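You operate a simulated robot arm through the tools that you are given. There is no shell and no other tool.

You are at the controls of a simulated two-armed robot. One attempt, no reset.

TASK
Take the orange rag from the top of the prep table and lay it out flat on the end of the inspection table.

The check looks at the end state, three seconds after you hand in, the way a careful person would. Anything else that was tipped, shoved, dropped, spilled or broken makes it a failure.

THE ROBOT
Two 7-joint arms with two-finger parallel grippers on one trunk, on a base that moves. Base frame: it is fixed to the floor where the robot stands at the start and does not move with it; the origin is under the middle of the robot, x ahead of it, y to its left, z up. Readings come in cm, rad, newtons and seconds.
The left shoulder is at the start at [4.5, 10.1, 111], the right one opposite. With the tool pointing down near the work surface each hand reaches from about 22 to 52 cm from the robot's upright axis, wherever it stands, measured 20 degrees to its own side. Places, roughly: end of the inspection table [40, 230, 80]; orange rag [125, 175, 75]. Payload 2.4 kg a hand.
Tool frame (each hand has its own): the origin (TCP) lies between the finger pads and is the grasp point; the fingertips stand 2.4 cm ahead of it; z points along the fingers, y is the line along which they close. Largest opening 6.8 cm; finger width 1.7, thickness 1; the body of the gripper, 4 by 7 cm, starts 4.1 cm behind the TCP.
Orientation is that of the tool frame in the base frame, as a unit quaternion [x, y, z, w]. With the fingers straight down and closing along the base's y, the tool's x points along the base's -x, its y along +y and its z along -z.

THE INTERFACE
- The arms move only by the tool servo_tool. It takes "left_plan", "right_plan" or both (then of equal length, played together; a hand with none holds still); each is a list of rows, each a list of 6 numbers: the shift along the tool's x, y, z in cm, then the turn, a rotation vector about the tool's x, y, z in rad. In form: [[tx, ty, tz, rx, ry, rz], ...]. A call has 1 to 20 rows; each row shifts and turns the commanded pose from where the row before left it, along the tool's axes as they then stand. "left_grip" and "right_grip" are, for a hand that has rows, the gripper command, from -1 (fully open) to 1 (shut), values between in proportion, set as the call begins (left out, the last holds). A row lasts 0.2 s, in which the tool goes at most 5 cm and 0.15 rad; a call with a longer step from one row to the next is refused whole, and so is a gripper value outside its range. Where a pose cannot be reached the arm comes as near as it can. A force on the tool above 40 N (or 10 N above the force at the start of the call, whichever is more), or a blocked arm, ends the call early, and 0.2 s more pass. Each finger travels about 7.2 cm/s and halts on what it meets, pressing with about 27 N; the grip force reading is that of the motor and also rises with nothing between the fingers. The clock runs only during rows and for 0.2 s after the last one: add rows that do not move to give the fingers time. It gives the time, the measured TCP pose, the force on the tool (base axes), the opening and the grip force at its end, in the units of the frame above (readings bear some noise), with the torque about the TCP (base axes, N m) and any sound that the robot's microphone picked up.
- Cameras (640 x 400 px; columns grow to the right, rows downward): "scene" is now at [12.8, -0.41, 126.09]; the picture's right is [-0.05, -1.00, 0.00], its down [-0.65, 0.03, -0.76] and it looks along [0.76, -0.04, -0.65] (base axes); focal length 252 px, centre (320, 200). "left" rides on the left gripper at [8.4, -1.1, -7.5] in its tool frame; the picture's right is [0.13, 0.99, 0.00], its down [-0.60, 0.08, -0.79] and it looks along [-0.79, 0.10, 0.61] (tool axes); focal length 251 px, centre (320, 200). "right" rides on the right gripper at [8.4, 1.1, -7.5] in its tool frame; the picture's right is [-0.13, 0.99, 0.00], its down [-0.60, -0.08, -0.79] and it looks along [-0.79, -0.10, 0.61] (tool axes); focal length 251 px, centre (320, 200). There is no depth. A picture from a camera that has moved, and an enlarged one, comes with that camera's place and axes in the base frame and with its lens.
- get_image(camera): a new picture of that camera. No time passes.
- lift_body(by): moves the trunk up (or, below 0, down) by that many cm; the arms and the scene camera ride with it, the base frame stays. It gives what a move gives, with no picture.
- base_move(legs): drives the robot by 1 to 6 legs, each [ahead, left, turn to the left] in cm, cm and rad, along the robot's own axes; the way and the turn of a leg run together, so that a leg with both is an arc; at most 150 cm and 3.142 rad a leg. The arms and the cameras ride along, it lands a little off, and it stops where it bumps. It gives what a move gives.
- aim_head(pan, tilt): turns the head with the scene camera to pan (to the left, within 1.501 rad either way) and tilt (down, from -0.506 to 1.204), counted from straight ahead of the robot (the tilt from the chest, where the trunk bows). It gives what a move gives.
- close_up(camera, box): a new picture of the part [left, top, right, bottom] of that camera's present view, enlarged. No time passes.
- finish_job(): hands the job in; it is judged then, once.

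Nothing tells you exact positions but the pictures and the camera data. Unless the task says otherwise, let go and move clear before handing in.

The tools are called after "Emit:" as a command line: name --argument value ..., lists and objects as JSON in quotes. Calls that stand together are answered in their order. servo_tool: Moves the arms, as the interface text tells. Its arguments: {"type":"object","properties":{"left_plan":{"type":"array","items":{"type":"array","items":{"type":"number"}}},"left_grip":{"type":"number"},"right_plan":{"type":"array","items":{"type":"array","items":{"type":"number"}}},"right_grip":{"type":"number"}},"required":[]} The other tools are called the same way: lift_body (by) moves the trunk up or down; base_move (legs) drives the base; aim_head (pan, tilt) turns the head that bears the scene camera; get_image (camera) takes a picture; close_up (camera, box) takes an enlarged picture of a part of a camera's view; finish_job () hands the job in.

At the start:

```text
t: 0.0
left_tool_pos: [42.58, 19.51, 99.34]
left_tool_rot: [0.0, 1.0, -0.001, 0.0]
left_wrist_force: [-0.2, 0.1, -0.5]
left_torque: [0.04, 0.0, 0.02]
left_gripper_width: 6.8
left_finger_force: 0.1
right_tool_pos: [39.77, -21.53, 102.13]
right_tool_rot: [0.001, 1.0, 0.0, 0.0]
right_wrist_force: [0.6, -0.2, 0.0]
right_torque: [0.0, -0.02, -0.03]
right_gripper_width: 6.83
right_finger_force: 0.0
trunk travel left (down, up): [-32.5, 52.4]
robot x, y, heading: [-0.17, 0.23, 0.003]
head pan, tilt (commanded): [-0.052, 0.703]
```

scene: 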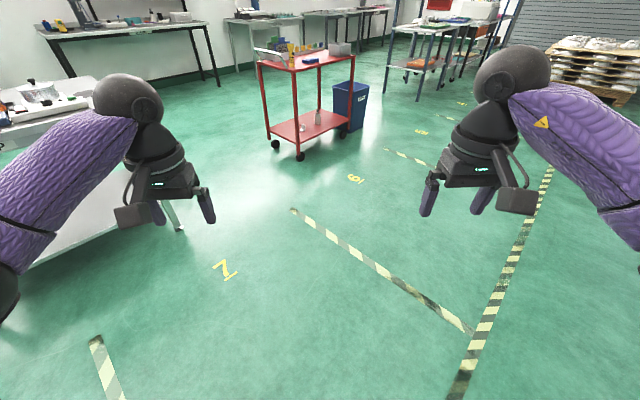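
right: 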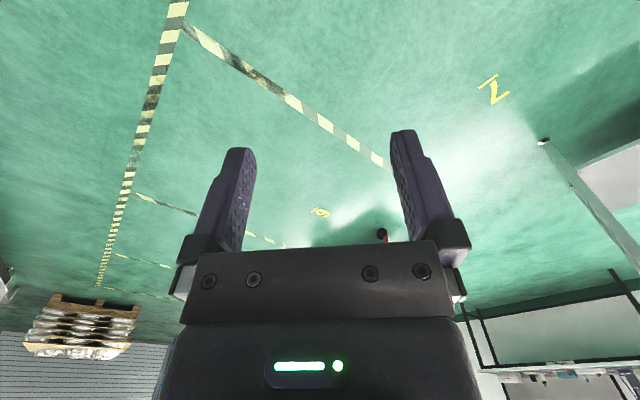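
left: 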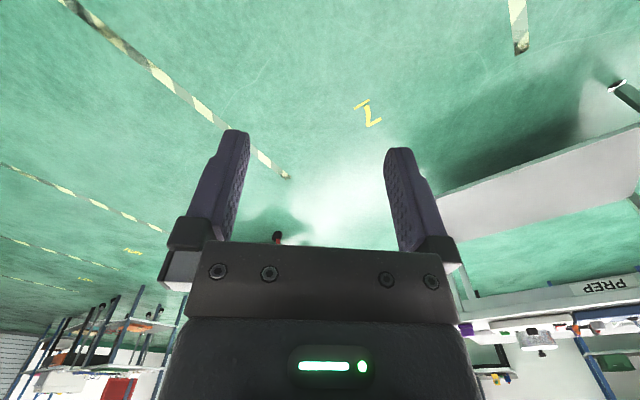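

I see a shop floor with a red cart ahead and tables to the left; the rag should be to the left-front around [125, 175, 75]. I'll turn the head left to look for it.

Emit:
aim_head --pan 0.9 --tilt 0.4

Emit:
get_image --camera "scene"

```text
t: 1.2
left_tool_pos: [42.55, 19.47, 99.3]
left_tool_rot: [0.0, 1.0, 0.0, 0.0]
left_wrist_force: [-0.4, 0.4, -0.1]
left_torque: [-0.01, -0.01, 0.01]
left_gripper_width: 6.8
left_finger_force: 0.0
right_tool_pos: [39.78, -21.46, 102.26]
right_tool_rot: [-0.001, 1.0, 0.0, 0.001]
right_wrist_force: [0.1, 0.3, 0.1]
right_torque: [0.0, 0.02, -0.03]
right_gripper_width: 6.8
right_finger_force: 0.1
trunk travel left (down, up): [-32.5, 52.4]
robot x, y, heading: [-0.04, 0.07, -0.001]
head pan, tilt (commanded): [0.901, 0.4]
```

```text
taken
camera scene: at [10.09, 7.28, 128.8], right [0.78, -0.62, 0.0], down [-0.24, -0.3, -0.92], along [0.57, 0.72, -0.39], focal length 252 px, centre (320, 200)
```

scene: 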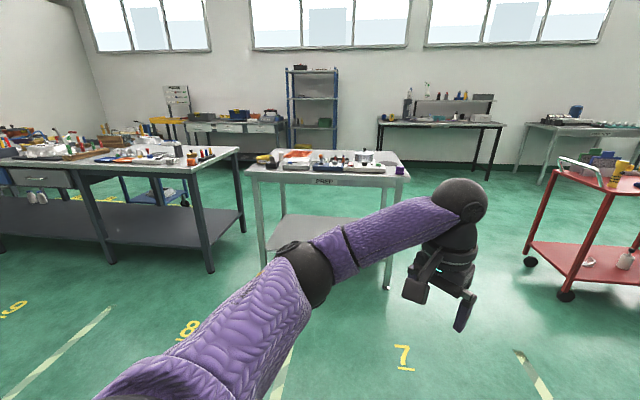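

Emit:
close_up --camera "scene" --box '[230, 130, 430, 255]'

Emit:
close_up --camera "scene" --box '[0, 100, 250, 256]'

```text
3.20 times, centred on (330, 192) of scene
camera zoom: at [10.09, 7.28, 128.8], right [0.78, -0.62, 0.0], down [-0.24, -0.3, -0.92], along [0.57, 0.72, -0.39], focal length 805 px, centre (288, 224)
```

zoom: 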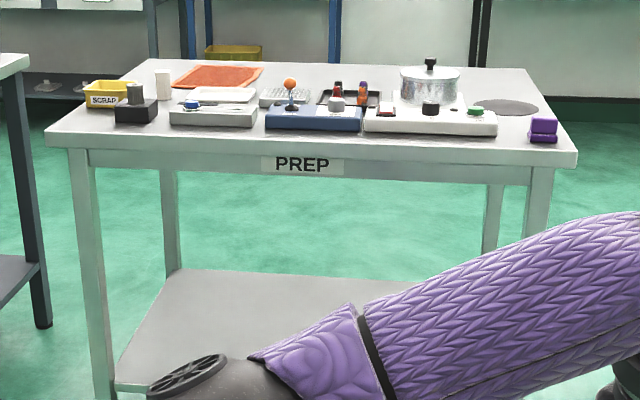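

```text
2.56 times, centred on (125, 178) of scene
camera zoom: at [10.09, 7.28, 128.8], right [0.78, -0.62, 0.0], down [-0.24, -0.3, -0.92], along [0.57, 0.72, -0.39], focal length 644 px, centre (819, 256)
```

zoom: 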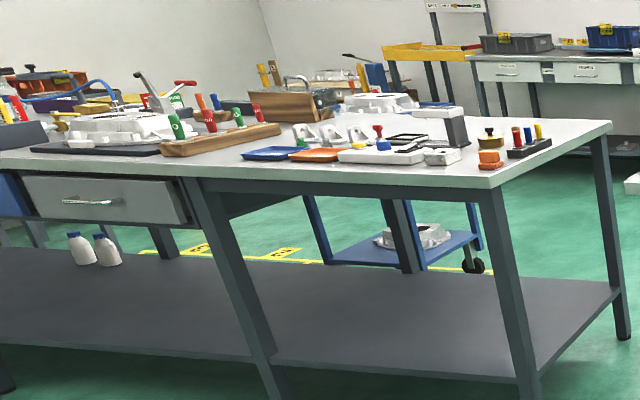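

The orange rag lies flat at the back-left corner of the PREP table; the inspection table is the dark-framed one to its left, with its near end close by. I'll look around to map the free floor before driving.

Emit:
close_up --camera "scene" --box '[270, 135, 350, 185]'

Emit:
close_up --camera "scene" --box '[80, 120, 260, 232]'

Emit:
aim_head --pan 1.5 --tilt 0.5

Emit:
get_image --camera "scene"

Emit:
aim_head --pan 0.2 --tilt 0.4

Emit:
get_image --camera "scene"

```text
8.00 times, centred on (310, 160) of scene
camera zoom: at [10.09, 7.28, 128.8], right [0.78, -0.62, 0.0], down [-0.24, -0.3, -0.92], along [0.57, 0.72, -0.39], focal length 2014 px, centre (400, 520)
```

zoom: 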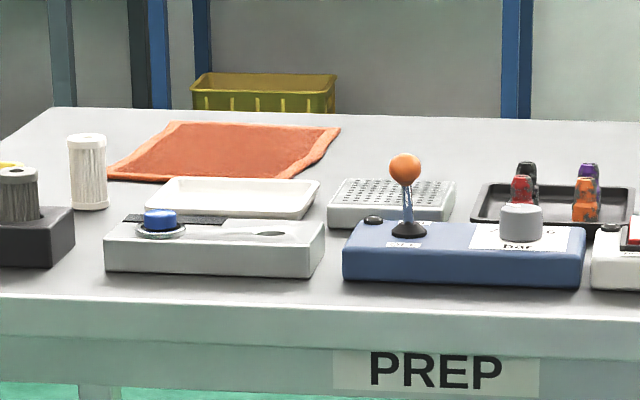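

```text
3.56 times, centred on (170, 176) of scene
camera zoom: at [10.09, 7.28, 128.8], right [0.78, -0.62, 0.0], down [-0.24, -0.3, -0.92], along [0.57, 0.72, -0.39], focal length 895 px, centre (853, 285)
```

zoom: 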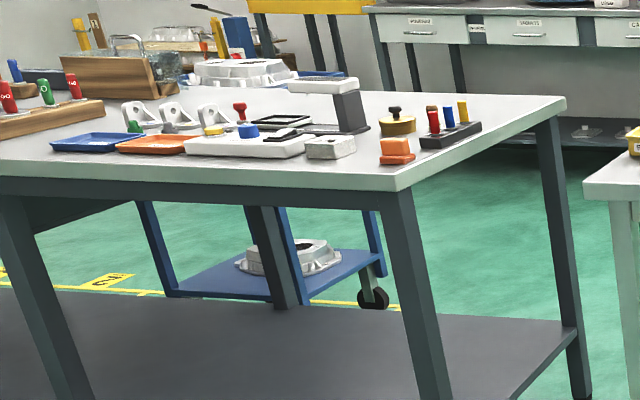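

```text
t: 2.2
left_tool_pos: [42.58, 19.46, 99.37]
left_tool_rot: [0.0, 1.0, 0.0, 0.0]
left_wrist_force: [-0.3, -0.7, -0.5]
left_torque: [0.03, 0.0, 0.02]
left_gripper_width: 6.8
left_finger_force: 0.2
right_tool_pos: [39.73, -21.58, 102.1]
right_tool_rot: [0.0, 1.0, -0.001, 0.0]
right_wrist_force: [-0.5, -0.5, -0.3]
right_torque: [-0.03, 0.01, -0.01]
right_gripper_width: 6.81
right_finger_force: 0.1
trunk travel left (down, up): [-32.5, 52.4]
robot x, y, heading: [-0.03, -0.12, -0.009]
head pan, tilt (commanded): [1.499, 0.499]
```

```text
taken
camera scene: at [4.98, 9.1, 127.89], right [1.0, -0.07, 0.0], down [-0.03, -0.48, -0.88], along [0.06, 0.88, -0.48], focal length 252 px, centre (320, 200)
```

scene: 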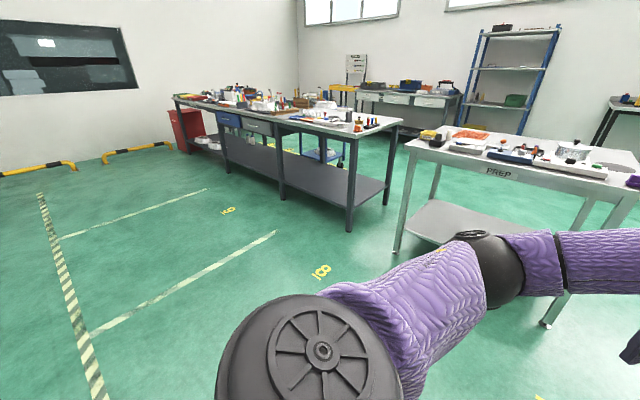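

```text
t: 3.7
left_tool_pos: [42.59, 19.44, 99.43]
left_tool_rot: [0.0, 1.0, 0.0, 0.0]
left_wrist_force: [0.4, 0.1, -0.3]
left_torque: [0.0, -0.02, 0.02]
left_gripper_width: 6.8
left_finger_force: 0.0
right_tool_pos: [39.69, -21.53, 102.05]
right_tool_rot: [0.001, 1.0, 0.0, 0.0]
right_wrist_force: [0.2, -0.4, 0.4]
right_torque: [0.02, 0.02, 0.01]
right_gripper_width: 6.81
right_finger_force: 0.1
trunk travel left (down, up): [-32.5, 52.4]
robot x, y, heading: [-0.25, -0.16, 0.0]
head pan, tilt (commanded): [0.201, 0.4]
```

```text
taken
camera scene: at [13.4, 1.88, 128.8], right [0.2, -0.98, 0.0], down [-0.38, -0.08, -0.92], along [0.9, 0.18, -0.39], focal length 252 px, centre (320, 200)
```

scene: 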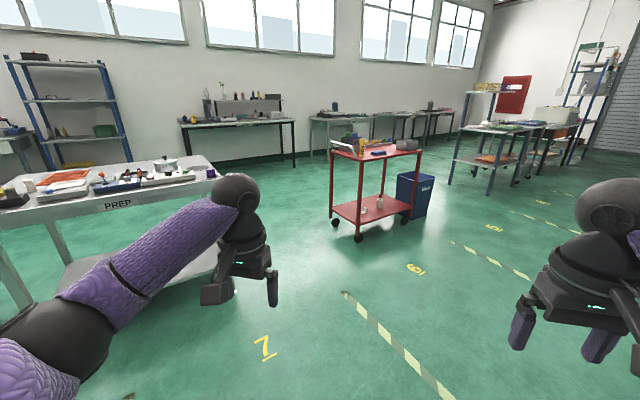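

The prep table appears rotated about 45° in my frame, with open floor on its right and behind it; the rag sits near its back edge. I'll raise the trunk so the arms clear everything, then drive around between the prep table and the red cart.

Emit:
lift_body --by 20

Emit:
base_move --legs '[[147, 14, 0], [0, 0, 0.785]]'

Emit:
aim_head --pan 0.0 --tilt 0.6

Emit:
get_image --camera "scene"

Emit:
aim_head --pan 0.9 --tilt 0.6

Emit:
get_image --camera "scene"

```text
t: 5.9
left_tool_pos: [42.56, 19.47, 119.26]
left_tool_rot: [0.001, 1.0, 0.0, 0.0]
left_wrist_force: [0.6, -0.3, 0.4]
left_torque: [-0.01, -0.04, 0.01]
left_gripper_width: 6.79
left_finger_force: 0.1
right_tool_pos: [39.68, -21.46, 122.1]
right_tool_rot: [0.0, 1.0, 0.0, 0.0]
right_wrist_force: [0.2, -0.8, 0.4]
right_torque: [0.0, 0.0, 0.02]
right_gripper_width: 6.83
right_finger_force: 0.0
trunk travel left (down, up): [-52.5, 32.4]
robot x, y, heading: [-0.24, -0.16, -0.005]
head pan, tilt (commanded): [0.201, 0.4]
```

```text
t: 15.3
left_tool_pos: [164.39, 57.71, 119.37]
left_tool_rot: [-0.376, 0.926, -0.001, 0.0]
left_wrist_force: [-0.1, -0.2, 0.0]
left_torque: [0.02, 0.04, -0.03]
left_gripper_width: 6.8
left_finger_force: 0.1
right_tool_pos: [190.9, 26.49, 122.09]
right_tool_rot: [-0.377, 0.926, 0.0, 0.0]
right_wrist_force: [0.6, -0.1, -0.3]
right_torque: [0.0, -0.02, 0.0]
right_gripper_width: 6.82
right_finger_force: 0.0
trunk travel left (down, up): [-52.5, 32.4]
robot x, y, heading: [147.67, 14.09, 0.769]
head pan, tilt (commanded): [0.201, 0.4]
```

```text
t: 16.0
left_tool_pos: [164.31, 57.79, 119.29]
left_tool_rot: [-0.376, 0.927, 0.0, 0.0]
left_wrist_force: [-0.6, 0.3, 0.0]
left_torque: [0.02, 0.02, 0.0]
left_gripper_width: 6.8
left_finger_force: 0.1
right_tool_pos: [190.81, 26.49, 122.03]
right_tool_rot: [-0.377, 0.926, 0.0, 0.0]
right_wrist_force: [0.9, -0.7, -0.4]
right_torque: [0.03, 0.0, 0.01]
right_gripper_width: 6.83
right_finger_force: 0.1
trunk travel left (down, up): [-52.5, 32.4]
robot x, y, heading: [147.05, 14.14, 0.773]
head pan, tilt (commanded): [0.0, 0.6]
```

```text
taken
camera scene: at [155.03, 21.64, 147.11], right [0.7, -0.72, 0.0], down [-0.4, -0.39, -0.83], along [0.59, 0.58, -0.56], focal length 252 px, centre (320, 200)
```

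scene: 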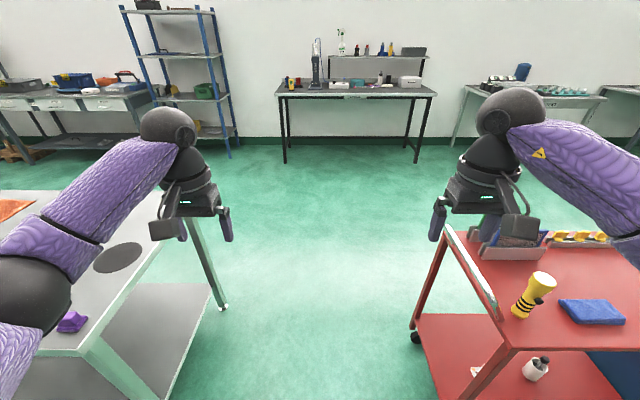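

```text
t: 17.2
left_tool_pos: [164.33, 57.73, 119.4]
left_tool_rot: [-0.376, 0.927, 0.001, 0.0]
left_wrist_force: [-0.8, 0.2, -0.2]
left_torque: [0.01, 0.02, 0.01]
left_gripper_width: 6.81
left_finger_force: 0.1
right_tool_pos: [190.88, 26.51, 122.22]
right_tool_rot: [-0.377, 0.926, 0.0, 0.0]
right_wrist_force: [-0.5, -0.9, -0.3]
right_torque: [0.01, -0.01, 0.01]
right_gripper_width: 6.8
right_finger_force: 0.1
trunk travel left (down, up): [-52.5, 32.4]
robot x, y, heading: [147.32, 14.52, 0.768]
head pan, tilt (commanded): [0.901, 0.6]
```

```text
taken
camera scene: at [147.81, 24.26, 147.11], right [0.99, 0.1, 0.0], down [0.06, -0.56, -0.82], along [-0.08, 0.82, -0.57], focal length 252 px, centre (320, 200)
```

scene: 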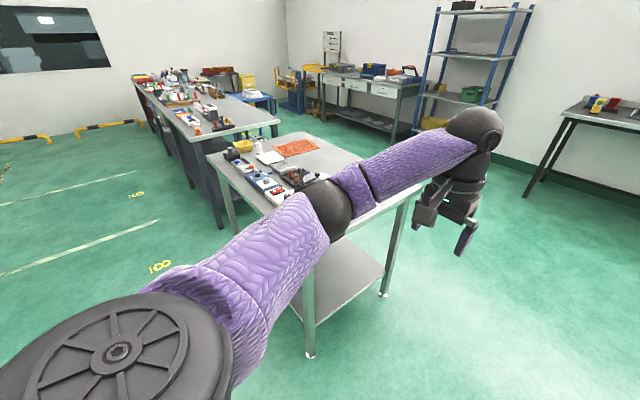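

The aisle between the prep table and the red cart is clear enough, and the floor behind the prep table is open. I'll raise the arms a bit more, drive straight through, then turn around behind the prep table.

Emit:
lift_body --by 10

Emit:
base_move --legs '[[149, 6, 0.015], [46, 0, 0]]'

Emit:
base_move --legs '[[0, 0, 1.57], [0, 0, 1.57]]'

Emit:
aim_head --pan -0.5 --tilt 0.6

Emit:
get_image --camera "scene"

Emit:
aim_head --pan -1.2 --tilt 0.6

Emit:
get_image --camera "scene"

```text
t: 18.5
left_tool_pos: [164.38, 57.84, 129.27]
left_tool_rot: [-0.376, 0.926, 0.0, -0.001]
left_wrist_force: [0.6, 0.4, -0.2]
left_torque: [0.0, 0.01, 0.03]
left_gripper_width: 6.77
left_finger_force: 0.1
right_tool_pos: [190.92, 26.49, 132.0]
right_tool_rot: [-0.377, 0.926, -0.001, 0.0]
right_wrist_force: [-1.0, 0.4, 0.0]
right_torque: [-0.02, 0.01, -0.02]
right_gripper_width: 6.79
right_finger_force: 0.1
trunk travel left (down, up): [-62.5, 22.5]
robot x, y, heading: [147.57, 14.6, 0.774]
head pan, tilt (commanded): [0.901, 0.6]
```

```text
t: 28.2
left_tool_pos: [296.24, 199.18, 129.22]
left_tool_rot: [-0.384, 0.923, 0.0, 0.0]
left_wrist_force: [-0.8, -0.5, 0.5]
left_torque: [-0.01, 0.05, 0.03]
left_gripper_width: 6.77
left_finger_force: 0.0
right_tool_pos: [323.31, 168.23, 132.12]
right_tool_rot: [-0.385, 0.923, 0.001, 0.0]
right_wrist_force: [-0.4, 1.0, -0.1]
right_torque: [-0.02, 0.03, 0.02]
right_gripper_width: 6.78
right_finger_force: 0.0
trunk travel left (down, up): [-62.5, 22.5]
robot x, y, heading: [279.82, 155.45, 0.788]
head pan, tilt (commanded): [0.901, 0.6]
```

```text
t: 36.1
left_tool_pos: [261.16, 112.3, 129.4]
left_tool_rot: [0.934, 0.356, 0.0, 0.0]
left_wrist_force: [0.2, 0.0, 0.1]
left_torque: [0.04, -0.01, -0.01]
left_gripper_width: 6.79
left_finger_force: 0.1
right_tool_pos: [236.05, 144.74, 132.12]
right_tool_rot: [0.934, 0.357, 0.0, 0.0]
right_wrist_force: [0.5, 0.5, -0.3]
right_torque: [0.01, 0.03, 0.01]
right_gripper_width: 6.8
right_finger_force: 0.0
trunk travel left (down, up): [-62.5, 22.5]
robot x, y, heading: [279.97, 155.1, -2.417]
head pan, tilt (commanded): [0.901, 0.6]
```

```text
t: 37.6
left_tool_pos: [261.2, 112.3, 129.41]
left_tool_rot: [0.934, 0.358, 0.0, 0.0]
left_wrist_force: [0.2, -0.7, -0.2]
left_torque: [0.03, 0.04, -0.01]
left_gripper_width: 6.81
left_finger_force: 0.1
right_tool_pos: [235.96, 144.75, 131.99]
right_tool_rot: [0.934, 0.357, 0.001, 0.0]
right_wrist_force: [-0.7, -0.2, 0.7]
right_torque: [0.0, 0.02, 0.03]
right_gripper_width: 6.79
right_finger_force: 0.0
trunk travel left (down, up): [-62.5, 22.5]
robot x, y, heading: [279.85, 155.29, -2.415]
head pan, tilt (commanded): [-0.499, 0.6]
```

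```text
taken
camera scene: at [270.3, 152.3, 157.12], right [-0.23, 0.97, 0.0], down [0.55, 0.13, -0.82], along [-0.8, -0.19, -0.57], focal length 252 px, centre (320, 200)
```

scene: 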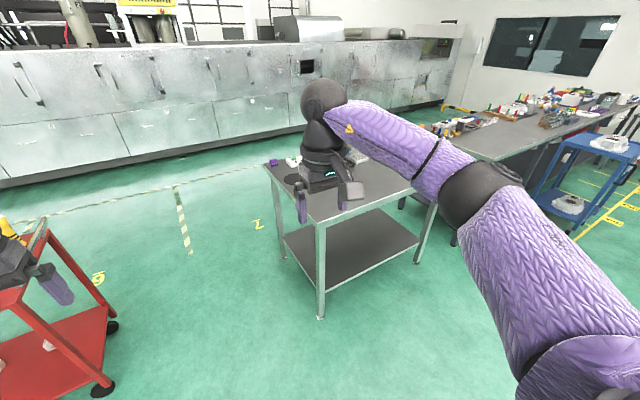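

```text
t: 38.7
left_tool_pos: [261.23, 112.18, 129.41]
left_tool_rot: [0.934, 0.356, -0.001, 0.0]
left_wrist_force: [-1.1, -0.9, -0.5]
left_torque: [0.0, 0.01, -0.02]
left_gripper_width: 6.81
left_finger_force: 0.0
right_tool_pos: [236.01, 144.77, 132.18]
right_tool_rot: [0.934, 0.357, -0.001, 0.0]
right_wrist_force: [0.0, 1.0, -0.2]
right_torque: [0.01, 0.03, -0.02]
right_gripper_width: 6.78
right_finger_force: 0.0
trunk travel left (down, up): [-62.5, 22.5]
robot x, y, heading: [280.0, 155.07, -2.414]
head pan, tilt (commanded): [-1.201, 0.6]
```

```text
taken
camera scene: at [271.02, 158.33, 157.12], right [0.45, 0.89, 0.0], down [0.5, -0.26, -0.82], along [-0.74, 0.37, -0.57], focal length 252 px, centre (320, 200)
```

scene: 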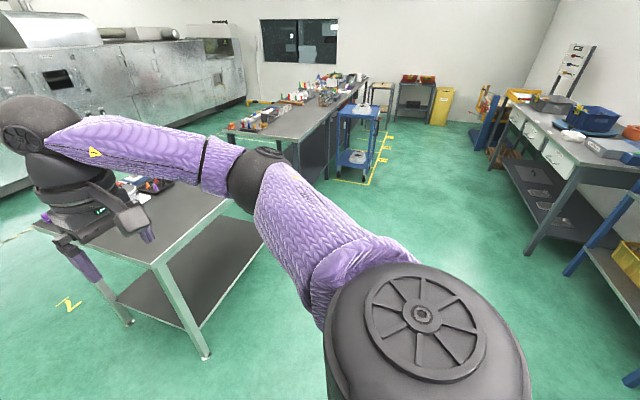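

The aisle behind the prep table is clear. I'll square up to the table and strafe right until I'm behind the rag, then look down at it.

Emit:
base_move --legs '[[0, 0, 0.06], [0, -125, 0]]'

Emit:
aim_head --pan 0.0 --tilt 0.7

Emit:
get_image --camera "scene"

Emit:
aim_head --pan -0.8 --tilt 0.6

Emit:
get_image --camera "scene"

```text
t: 45.5
left_tool_pos: [174.6, 200.16, 129.39]
left_tool_rot: [0.925, 0.381, 0.0, 0.0]
left_wrist_force: [-0.1, -0.3, -0.1]
left_torque: [-0.03, -0.01, -0.02]
left_gripper_width: 6.8
left_finger_force: 0.1
right_tool_pos: [147.76, 231.24, 132.18]
right_tool_rot: [0.925, 0.381, 0.0, 0.0]
right_wrist_force: [0.1, 0.0, -0.1]
right_torque: [-0.01, -0.04, 0.01]
right_gripper_width: 6.78
right_finger_force: 0.1
trunk travel left (down, up): [-62.5, 22.5]
robot x, y, heading: [191.04, 244.28, -2.362]
head pan, tilt (commanded): [-1.201, 0.6]
```

```text
t: 46.9
left_tool_pos: [174.65, 200.02, 129.37]
left_tool_rot: [0.925, 0.381, 0.0, 0.001]
left_wrist_force: [-0.2, 0.1, 0.0]
left_torque: [0.0, 0.01, -0.02]
left_gripper_width: 6.79
left_finger_force: 0.1
right_tool_pos: [147.73, 231.16, 132.02]
right_tool_rot: [0.925, 0.381, 0.0, 0.0]
right_wrist_force: [0.5, -0.1, -0.2]
right_torque: [0.01, -0.04, 0.02]
right_gripper_width: 6.8
right_finger_force: 0.1
trunk travel left (down, up): [-62.5, 22.5]
robot x, y, heading: [190.67, 244.07, -2.361]
head pan, tilt (commanded): [0.0, 0.7]
```

```text
taken
camera scene: at [184.04, 237.06, 156.26], right [-0.7, 0.71, 0.0], down [0.46, 0.45, -0.76], along [-0.54, -0.54, -0.64], focal length 252 px, centre (320, 200)
```

scene: 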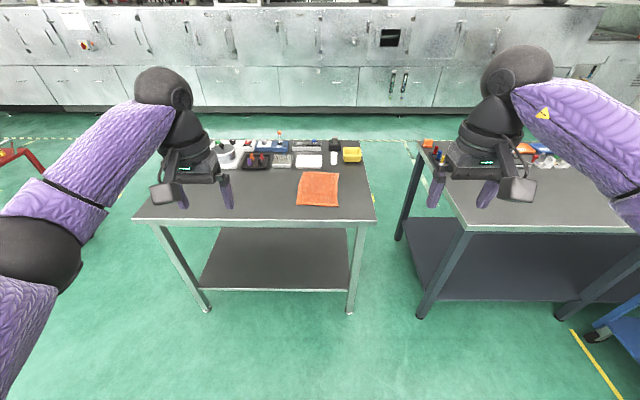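

```text
t: 48.0
left_tool_pos: [174.57, 200.17, 129.38]
left_tool_rot: [0.924, 0.381, 0.0, -0.001]
left_wrist_force: [0.0, -0.3, -0.9]
left_torque: [0.01, 0.01, -0.02]
left_gripper_width: 6.79
left_finger_force: 0.1
right_tool_pos: [147.77, 231.07, 132.04]
right_tool_rot: [0.924, 0.381, 0.0, 0.0]
right_wrist_force: [0.2, 0.8, 0.3]
right_torque: [-0.03, 0.0, 0.0]
right_gripper_width: 6.81
right_finger_force: 0.0
trunk travel left (down, up): [-62.5, 22.5]
robot x, y, heading: [191.15, 244.27, -2.361]
head pan, tilt (commanded): [-0.799, 0.6]
```

```text
taken
camera scene: at [181.24, 243.18, 157.12], right [0.02, 1.0, 0.0], down [0.57, -0.01, -0.82], along [-0.82, 0.01, -0.57], focal length 252 px, centre (320, 200)
```

scene: 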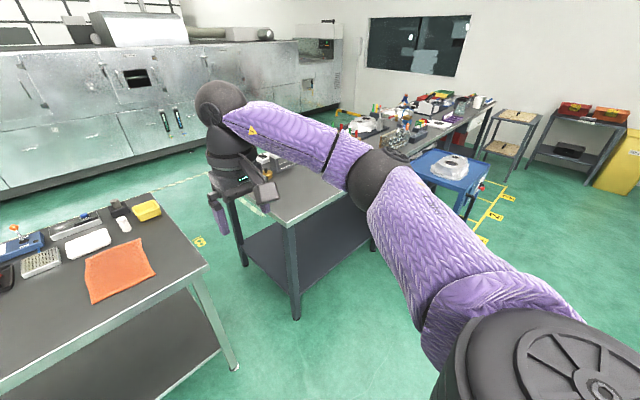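

I'm now behind the prep table with the rag (about 18×25 cm) in plain view near its back edge; the inspection table's end is to my right. I'll zoom in on both to measure.

Emit:
aim_head --pan 0.0 --tilt 0.7

Emit:
close_up --camera "scene" --box '[270, 130, 400, 230]'

Emit:
close_up --camera "scene" --box '[400, 120, 640, 270]'

Emit:
get_image --camera "right"

Emit:
get_image --camera "left"

```text
t: 49.1
left_tool_pos: [174.54, 200.05, 129.48]
left_tool_rot: [0.925, 0.381, 0.0, 0.001]
left_wrist_force: [-0.6, 0.1, -1.1]
left_torque: [0.01, 0.0, 0.01]
left_gripper_width: 6.81
left_finger_force: 0.1
right_tool_pos: [147.76, 231.26, 132.04]
right_tool_rot: [0.925, 0.381, 0.0, 0.0]
right_wrist_force: [0.0, 0.5, 0.8]
right_torque: [0.01, 0.01, 0.01]
right_gripper_width: 6.78
right_finger_force: 0.1
trunk travel left (down, up): [-62.5, 22.5]
robot x, y, heading: [190.88, 244.14, -2.36]
head pan, tilt (commanded): [0.0, 0.7]
```

```text
4.00 times, centred on (335, 180) of scene
camera zoom: at [184.04, 237.06, 156.26], right [-0.7, 0.71, 0.0], down [0.46, 0.45, -0.76], along [-0.54, -0.54, -0.64], focal length 1007 px, centre (260, 280)
```

zoom: 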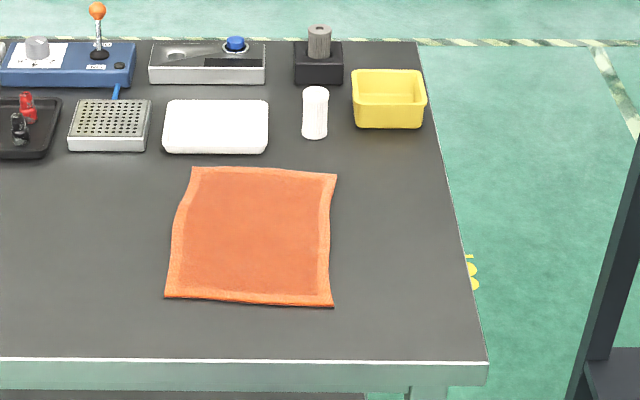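

```text
2.67 times, centred on (520, 195) of scene
camera zoom: at [184.04, 237.06, 156.26], right [-0.7, 0.71, 0.0], down [0.46, 0.45, -0.76], along [-0.54, -0.54, -0.64], focal length 671 px, centre (-213, 213)
```

zoom: 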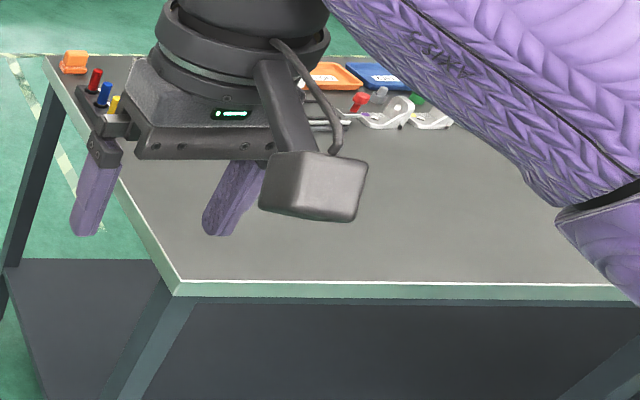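

```text
taken
camera right: at [154.39, 236.38, 139.65], right [0.61, -0.79, 0.0], down [-0.48, -0.37, 0.79], along [-0.63, -0.48, -0.61], focal length 251 px, centre (320, 200)
```

right: 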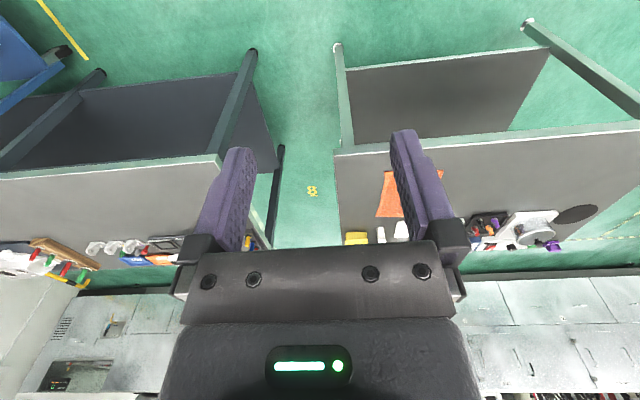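

```text
taken
camera left: at [179.74, 206.77, 136.92], right [0.79, -0.61, 0.0], down [-0.37, -0.48, 0.79], along [-0.49, -0.63, -0.61], focal length 251 px, centre (320, 200)
```

left: 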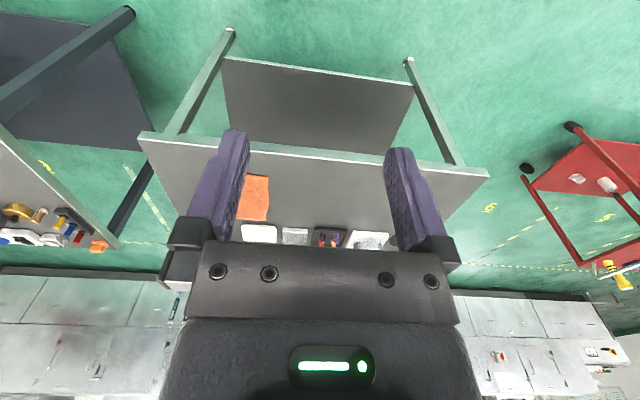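

The rag is about 18 cm wide by 25 cm deep, its near edge ~9 cm inside the prep table's back edge; both tabletops work out to about 84–86 cm. Before driving close I'll look down to check how far the robot's base sticks out.

Emit:
aim_head --pan 0.0 --tilt 1.2

Emit:
get_image --camera "scene"

```text
t: 50.1
left_tool_pos: [174.5, 200.09, 129.33]
left_tool_rot: [0.924, 0.381, 0.0, 0.0]
left_wrist_force: [0.4, 0.1, -0.1]
left_torque: [0.0, -0.02, 0.01]
left_gripper_width: 6.79
left_finger_force: 0.0
right_tool_pos: [147.74, 231.13, 132.04]
right_tool_rot: [0.925, 0.381, -0.001, 0.0]
right_wrist_force: [-0.5, -0.2, -0.4]
right_torque: [0.01, 0.01, 0.06]
right_gripper_width: 6.82
right_finger_force: 0.1
trunk travel left (down, up): [-62.5, 22.5]
robot x, y, heading: [191.16, 243.93, -2.359]
head pan, tilt (commanded): [0.0, 1.201]
```

```text
taken
camera scene: at [186.1, 239.09, 152.67], right [-0.7, 0.71, 0.0], down [0.66, 0.66, -0.36], along [-0.26, -0.26, -0.93], focal length 252 px, centre (320, 200)
```

scene: 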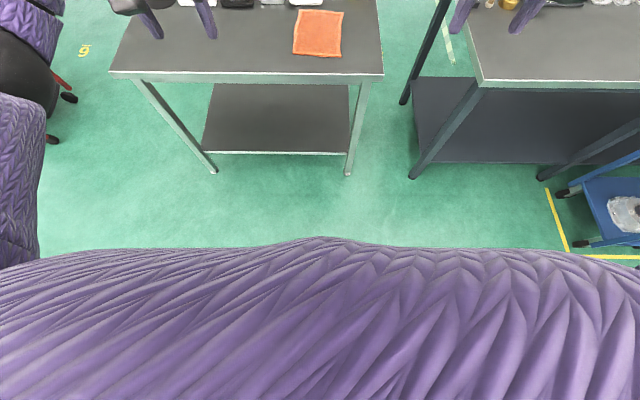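

Nothing of the base shows beyond ~40 cm ahead of the axis, so I can safely bring the axis to about 38–40 cm from the table edge. I'll drive ahead carefully and then look again.

Emit:
base_move --legs '[[41, 0, 0]]'

Emit:
aim_head --pan 0.0 --tilt 1.0

Emit:
get_image --camera "scene"

Emit:
get_image --camera "right"

Emit:
get_image --camera "left"

```text
t: 52.6
left_tool_pos: [144.31, 170.92, 129.42]
left_tool_rot: [0.926, 0.378, 0.0, 0.0]
left_wrist_force: [0.6, -0.3, -0.3]
left_torque: [0.01, 0.0, 0.01]
left_gripper_width: 6.79
left_finger_force: 0.0
right_tool_pos: [117.82, 202.26, 132.05]
right_tool_rot: [0.926, 0.377, 0.001, 0.0]
right_wrist_force: [0.9, -0.1, 0.2]
right_torque: [-0.01, -0.01, 0.03]
right_gripper_width: 6.79
right_finger_force: 0.0
trunk travel left (down, up): [-62.5, 22.5]
robot x, y, heading: [161.21, 214.53, -2.366]
head pan, tilt (commanded): [0.0, 1.201]
```

```text
t: 53.4
left_tool_pos: [144.44, 170.86, 129.33]
left_tool_rot: [0.926, 0.377, 0.0, 0.0]
left_wrist_force: [0.6, 1.0, -0.1]
left_torque: [0.0, 0.01, 0.02]
left_gripper_width: 6.8
left_finger_force: 0.1
right_tool_pos: [117.94, 202.32, 132.08]
right_tool_rot: [0.926, 0.377, 0.0, 0.0]
right_wrist_force: [-0.1, -0.1, -0.2]
right_torque: [0.01, 0.01, -0.03]
right_gripper_width: 6.79
right_finger_force: 0.1
trunk travel left (down, up): [-62.5, 22.5]
robot x, y, heading: [161.49, 214.91, -2.369]
head pan, tilt (commanded): [0.0, 1.0]
```

```text
taken
camera scene: at [155.31, 208.89, 153.92], right [-0.7, 0.72, 0.0], down [0.6, 0.59, -0.54], along [-0.39, -0.38, -0.84], focal length 252 px, centre (320, 200)
```

scene: 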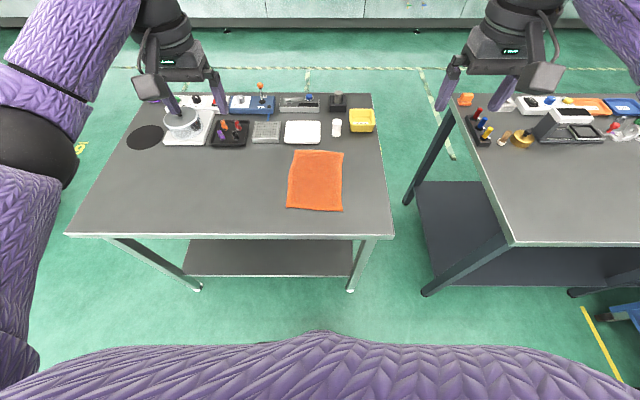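

```text
taken
camera right: at [124.56, 207.42, 139.65], right [0.6, -0.8, 0.0], down [-0.49, -0.37, 0.79], along [-0.63, -0.48, -0.61], focal length 251 px, centre (320, 200)
```

right: 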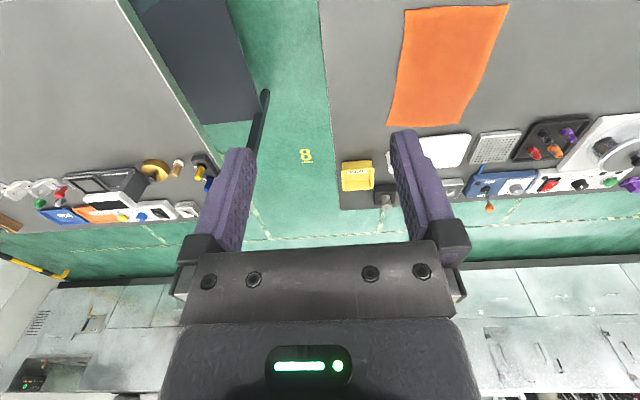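

```text
taken
camera left: at [149.63, 177.58, 136.93], right [0.78, -0.62, 0.0], down [-0.38, -0.48, 0.79], along [-0.49, -0.62, -0.61], focal length 251 px, centre (320, 200)
```

left: 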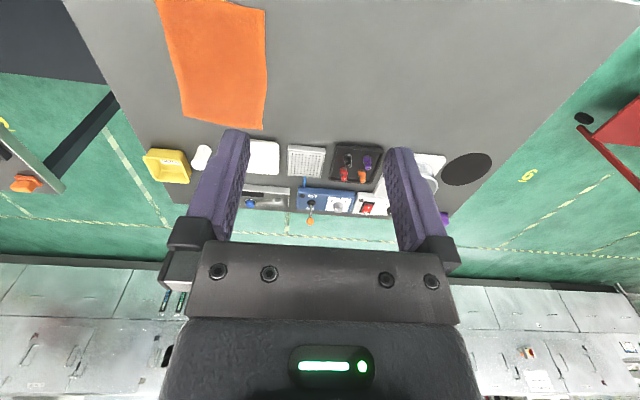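

The base clearly stays within about 20 cm ahead of the axis, so I can go closer. I'll move ahead 11 cm and lower the trunk 20 cm so both hands can reach the near edge of the rag.

Emit:
base_move --legs '[[11, 0, 0]]'

Emit:
lift_body --by -20

Emit:
get_image --camera "scene"

Emit:
get_image --camera "right"

Emit:
get_image --camera "left"

```text
t: 54.6
left_tool_pos: [135.99, 163.04, 129.4]
left_tool_rot: [0.927, 0.375, 0.001, 0.0]
left_wrist_force: [-0.2, 0.7, -0.1]
left_torque: [-0.03, 0.04, -0.01]
left_gripper_width: 6.82
left_finger_force: 0.0
right_tool_pos: [109.67, 194.5, 132.03]
right_tool_rot: [0.927, 0.375, 0.001, 0.0]
right_wrist_force: [-1.0, -0.4, 0.0]
right_torque: [0.04, 0.03, -0.01]
right_gripper_width: 6.81
right_finger_force: 0.1
trunk travel left (down, up): [-62.5, 22.5]
robot x, y, heading: [153.38, 206.77, -2.376]
head pan, tilt (commanded): [0.0, 1.0]
```

```text
t: 56.8
left_tool_pos: [136.22, 163.14, 109.25]
left_tool_rot: [0.927, 0.375, 0.0, 0.0]
left_wrist_force: [0.4, 0.2, 0.2]
left_torque: [0.01, 0.0, 0.01]
left_gripper_width: 6.81
left_finger_force: 0.0
right_tool_pos: [109.73, 194.56, 112.14]
right_tool_rot: [0.927, 0.375, 0.001, -0.001]
right_wrist_force: [0.0, -0.8, -0.5]
right_torque: [0.0, 0.0, -0.03]
right_gripper_width: 6.82
right_finger_force: 0.0
trunk travel left (down, up): [-42.5, 42.5]
robot x, y, heading: [153.3, 206.98, -2.374]
head pan, tilt (commanded): [0.0, 1.0]
```

```text
taken
camera scene: at [146.09, 199.96, 133.87], right [-0.7, 0.72, 0.0], down [0.6, 0.59, -0.54], along [-0.39, -0.38, -0.84], focal length 252 px, centre (320, 200)
```

scene: 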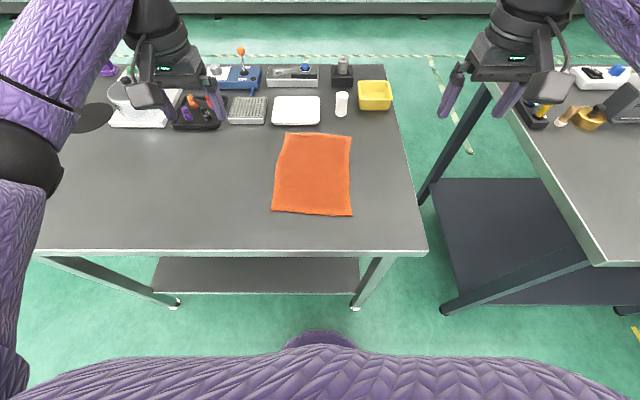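

```text
taken
camera right: at [116.43, 199.65, 119.67], right [0.6, -0.8, 0.0], down [-0.49, -0.36, 0.79], along [-0.64, -0.47, -0.61], focal length 251 px, centre (320, 200)
```

right: 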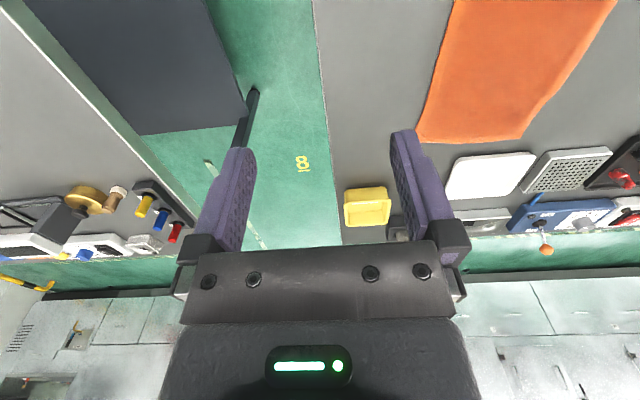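

```text
taken
camera left: at [141.42, 169.73, 116.94], right [0.78, -0.62, 0.0], down [-0.38, -0.48, 0.79], along [-0.49, -0.62, -0.61], focal length 251 px, centre (320, 200)
```

left: 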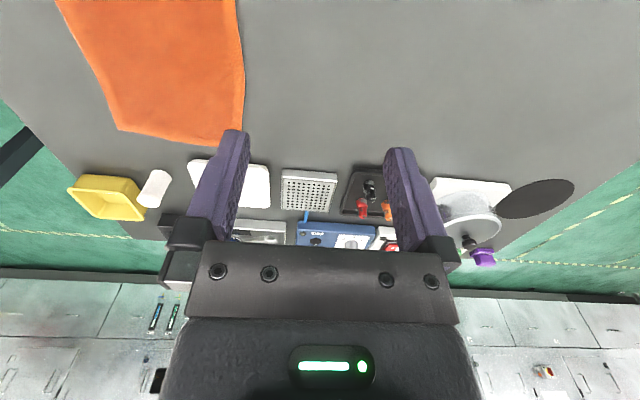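

I see the rag's near corners at about 38 cm ahead of the axis, 10.8 cm left and 7.1 cm right. I'll bring both hands to hover ~5 cm above those corners with fingers half open.

Emit:
servo_tool --left_plan '[[0.45, -1.667, 2.875, 0, 0, 0], [0.45, -1.667, 2.875, 0, 0, 0], [0.45, -1.667, 2.875, 0, 0, 0], [0.45, -1.667, 2.875, 0, 0, 0], [0.45, -1.667, 2.875, 0, 0, 0], [0.45, -1.667, 2.875, 0, 0, 0], [0, 0, 0, 0, 0, 0]]' --right_plan '[[0.2, 2.55, 3.35, 0, 0, 0], [0.2, 2.55, 3.35, 0, 0, 0], [0.2, 2.55, 3.35, 0, 0, 0], [0.2, 2.55, 3.35, 0, 0, 0], [0.2, 2.55, 3.35, 0, 0, 0], [0.2, 2.55, 3.35, 0, 0, 0], [0, 0, 0, 0, 0, 0]]' --left_grip 0 --right_grip 0

Emit:
get_image --camera "scene"

Emit:
get_image --camera "right"

Emit:
get_image --camera "left"

```text
t: 58.4
left_tool_pos: [131.22, 172.54, 92.04]
left_tool_rot: [0.927, 0.376, 0.0, 0.0]
left_wrist_force: [-0.5, 0.3, 0.2]
left_torque: [0.0, 0.01, -0.03]
left_gripper_width: 3.42
left_finger_force: 0.1
right_tool_pos: [121.29, 184.61, 91.91]
right_tool_rot: [0.927, 0.376, 0.0, 0.0]
right_wrist_force: [1.0, 0.2, -0.4]
right_torque: [-0.01, 0.02, -0.02]
right_gripper_width: 3.4
right_finger_force: 0.0
trunk travel left (down, up): [-42.5, 42.5]
robot x, y, heading: [153.01, 206.94, -2.374]
head pan, tilt (commanded): [0.0, 1.0]
```

```text
taken
camera scene: at [146.08, 199.95, 133.86], right [-0.7, 0.72, 0.0], down [0.6, 0.59, -0.54], along [-0.39, -0.38, -0.84], focal length 252 px, centre (320, 200)
```

scene: 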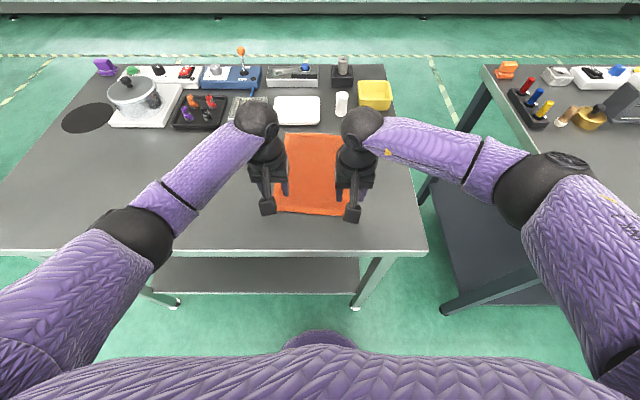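

```text
taken
camera right: at [128.0, 189.54, 99.44], right [0.6, -0.8, 0.0], down [-0.49, -0.36, 0.79], along [-0.64, -0.47, -0.61], focal length 251 px, centre (320, 200)
```

right: 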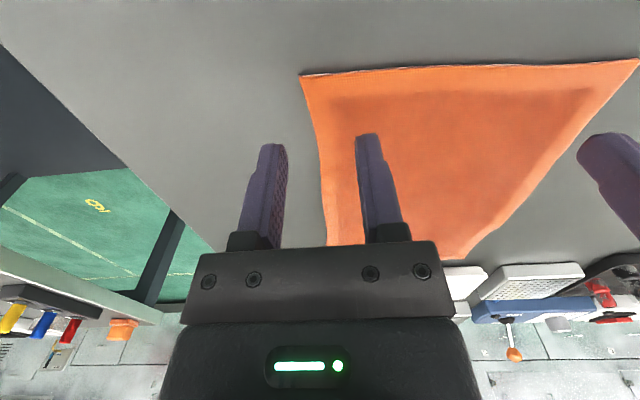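

```text
taken
camera left: at [136.44, 179.03, 99.66], right [0.78, -0.62, 0.0], down [-0.38, -0.48, 0.79], along [-0.49, -0.62, -0.61], focal length 251 px, centre (320, 200)
```

left: 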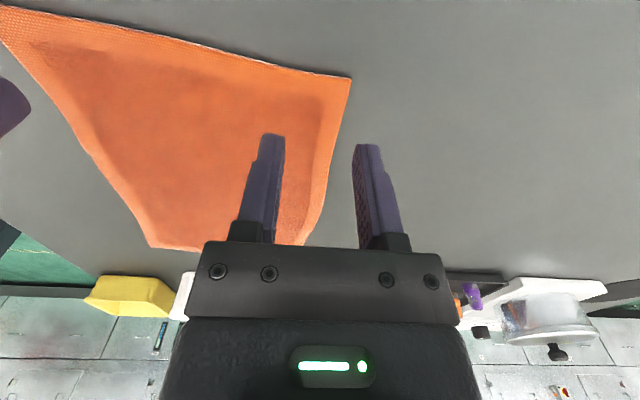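

Both wrist views confirm the corners where I estimated them, with each outer finger just outside the rag and the inner finger over it. I'll fine-shift and lower to just above contact.

Emit:
servo_tool --left_plan '[[-0.4, 0.6, 1.0, 0, 0, 0], [0, 0, 1.0, 0, 0, 0], [0, 0, 1.0, 0, 0, 0], [0, 0, 0.6, 0, 0, 0], [0, 0, 0, 0, 0, 0]]' --right_plan '[[-0.4, 0, 1.0, 0, 0, 0], [0, 0, 1.0, 0, 0, 0], [0, 0, 1.0, 0, 0, 0], [0, 0, 0.5, 0, 0, 0], [0, 0, 0, 0, 0, 0]]'

Emit:
get_image --camera "right"

Emit:
get_image --camera "left"

```text
t: 59.6
left_tool_pos: [131.27, 171.5, 88.34]
left_tool_rot: [0.927, 0.376, 0.0, 0.001]
left_wrist_force: [-0.9, 0.3, 0.3]
left_torque: [0.0, -0.02, 0.02]
left_gripper_width: 3.38
left_finger_force: 0.1
right_tool_pos: [120.86, 184.22, 88.5]
right_tool_rot: [0.927, 0.376, 0.001, 0.0]
right_wrist_force: [-0.5, 0.1, 1.0]
right_torque: [0.03, 0.0, 0.03]
right_gripper_width: 3.42
right_finger_force: 0.1
trunk travel left (down, up): [-42.5, 42.5]
robot x, y, heading: [153.66, 206.52, -2.372]
head pan, tilt (commanded): [0.0, 1.0]
```

```text
taken
camera right: at [127.62, 189.32, 96.07], right [0.6, -0.8, 0.0], down [-0.49, -0.36, 0.79], along [-0.64, -0.47, -0.61], focal length 251 px, centre (320, 200)
```

right: 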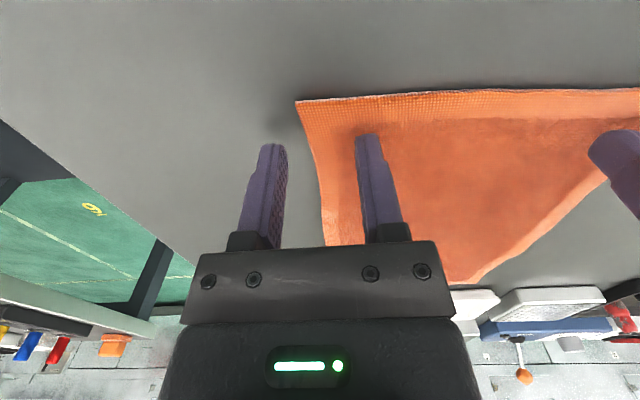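

```text
taken
camera left: at [136.52, 178.05, 95.94], right [0.78, -0.62, 0.0], down [-0.38, -0.48, 0.79], along [-0.49, -0.62, -0.61], focal length 251 px, centre (320, 200)
```

left: 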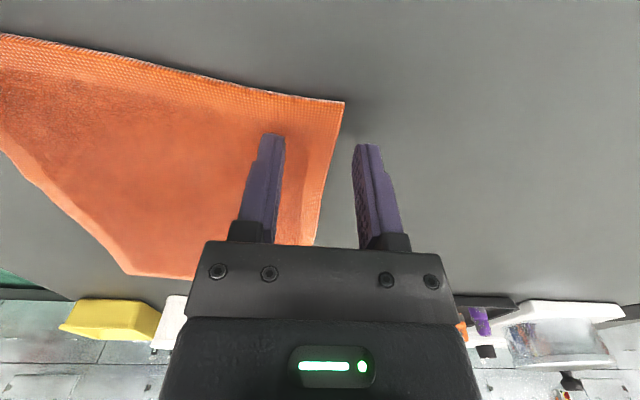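

No contact yet at fingertip height ~86 cm. I'll lower in quarter-centimetre steps, watching force.

Emit:
servo_tool --left_plan '[[0, 0, 0.25, 0, 0, 0], [0, 0, 0.25, 0, 0, 0], [0, 0, 0, 0, 0, 0]]' --right_plan '[[0, 0, 0.3, 0, 0, 0], [0, 0, 0.3, 0, 0, 0], [0, 0, 0, 0, 0, 0]]'

Emit:
servo_tool --left_plan '[[0, 0, 0.2, 0, 0, 0], [0, 0, 0.0, 0, 0, 0]]' --right_plan '[[0, 0, 0.2, 0, 0, 0], [0, 0, 0.0, 0, 0, 0]]'

```text
t: 60.4
left_tool_pos: [131.29, 171.47, 87.93]
left_tool_rot: [0.927, 0.375, 0.0, 0.0]
left_wrist_force: [0.5, 0.3, 0.9]
left_torque: [-0.03, 0.0, -0.03]
left_gripper_width: 3.39
left_finger_force: 0.1
right_tool_pos: [121.0, 184.19, 88.04]
right_tool_rot: [0.927, 0.375, 0.0, 0.001]
right_wrist_force: [0.1, 0.6, 0.6]
right_torque: [-0.01, 0.02, -0.02]
right_gripper_width: 3.41
right_finger_force: 0.0
trunk travel left (down, up): [-42.5, 42.5]
robot x, y, heading: [153.19, 207.16, -2.372]
head pan, tilt (commanded): [0.0, 1.0]
```

```text
t: 61.0
left_tool_pos: [131.24, 171.46, 87.76]
left_tool_rot: [0.927, 0.376, -0.001, 0.0]
left_wrist_force: [-0.4, 1.5, 2.7]
left_torque: [0.02, 0.04, 0.02]
left_gripper_width: 3.4
left_finger_force: 0.0
right_tool_pos: [120.82, 184.17, 87.75]
right_tool_rot: [0.927, 0.375, 0.0, 0.0]
right_wrist_force: [0.1, -0.1, 2.1]
right_torque: [-0.05, -0.01, 0.0]
right_gripper_width: 3.43
right_finger_force: 0.2
trunk travel left (down, up): [-42.5, 42.5]
robot x, y, heading: [153.54, 207.11, -2.375]
head pan, tilt (commanded): [0.0, 1.0]
```

Light contact (about 2–3 N) at TCP 87.75 cm. I'll press slightly more and then close both grippers gently.

Emit:
servo_tool --left_plan '[[0, 0, 0.15, 0, 0, 0], [0, 0, 0.0, 0, 0, 0]]' --right_plan '[[0, 0, 0.15, 0, 0, 0], [0, 0, 0.0, 0, 0, 0]]'

```text
t: 61.6
left_tool_pos: [131.29, 171.48, 87.7]
left_tool_rot: [0.927, 0.376, -0.001, 0.0]
left_wrist_force: [-1.8, -2.2, 7.5]
left_torque: [0.08, 0.11, 0.03]
left_gripper_width: 3.4
left_finger_force: 0.0
right_tool_pos: [120.98, 184.25, 87.71]
right_tool_rot: [0.927, 0.375, -0.001, 0.001]
right_wrist_force: [0.0, -1.5, 9.9]
right_torque: [-0.21, -0.09, -0.01]
right_gripper_width: 3.43
right_finger_force: 0.0
trunk travel left (down, up): [-42.5, 42.5]
robot x, y, heading: [152.94, 207.01, -2.366]
head pan, tilt (commanded): [0.0, 1.0]
```

Pressing at 8–10 N now; closing both grippers in place.

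Emit:
servo_tool --left_plan '[[0, 0, 0, 0, 0, 0], [0, 0, 0, 0, 0, 0], [0, 0, 0, 0, 0, 0]]' --right_plan '[[0, 0, 0, 0, 0, 0], [0, 0, 0, 0, 0, 0], [0, 0, 0, 0, 0, 0]]' --left_grip 1 --right_grip 1

Emit:
get_image --camera "right"

Emit:
get_image --camera "left"

```text
t: 62.4
left_tool_pos: [131.36, 171.54, 87.69]
left_tool_rot: [0.927, 0.375, -0.001, 0.0]
left_wrist_force: [-4.2, 4.3, 7.2]
left_torque: [0.15, 0.2, 0.01]
left_gripper_width: 0.27
left_finger_force: 26.9
right_tool_pos: [121.06, 184.1, 87.76]
right_tool_rot: [0.926, 0.377, 0.0, 0.0]
right_wrist_force: [6.2, -8.0, 15.4]
right_torque: [-0.21, -0.18, 0.02]
right_gripper_width: 0.41
right_finger_force: 27.0
trunk travel left (down, up): [-42.5, 42.5]
robot x, y, heading: [153.09, 207.18, -2.368]
head pan, tilt (commanded): [0.0, 1.0]
```

```text
taken
camera right: at [127.73, 189.27, 95.21], right [0.6, -0.8, 0.0], down [-0.49, -0.36, 0.79], along [-0.64, -0.48, -0.61], focal length 251 px, centre (320, 200)
```

right: 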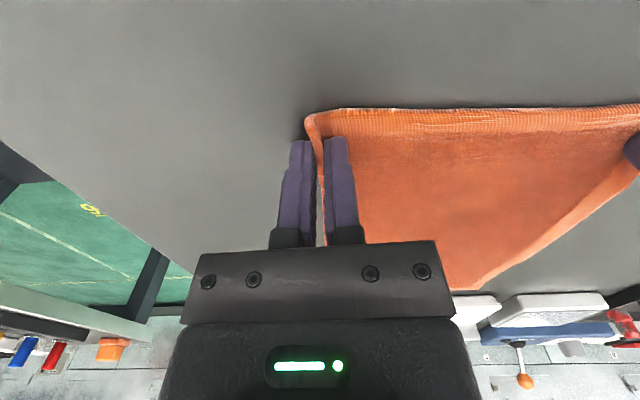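

```text
taken
camera left: at [136.62, 178.1, 95.24], right [0.78, -0.62, 0.0], down [-0.38, -0.48, 0.79], along [-0.49, -0.62, -0.61], focal length 251 px, centre (320, 200)
```

left: 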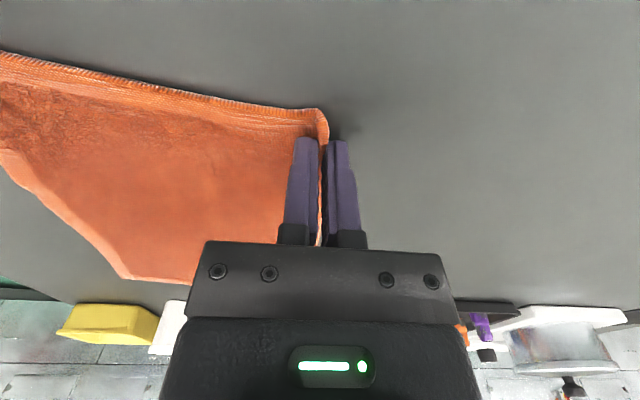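

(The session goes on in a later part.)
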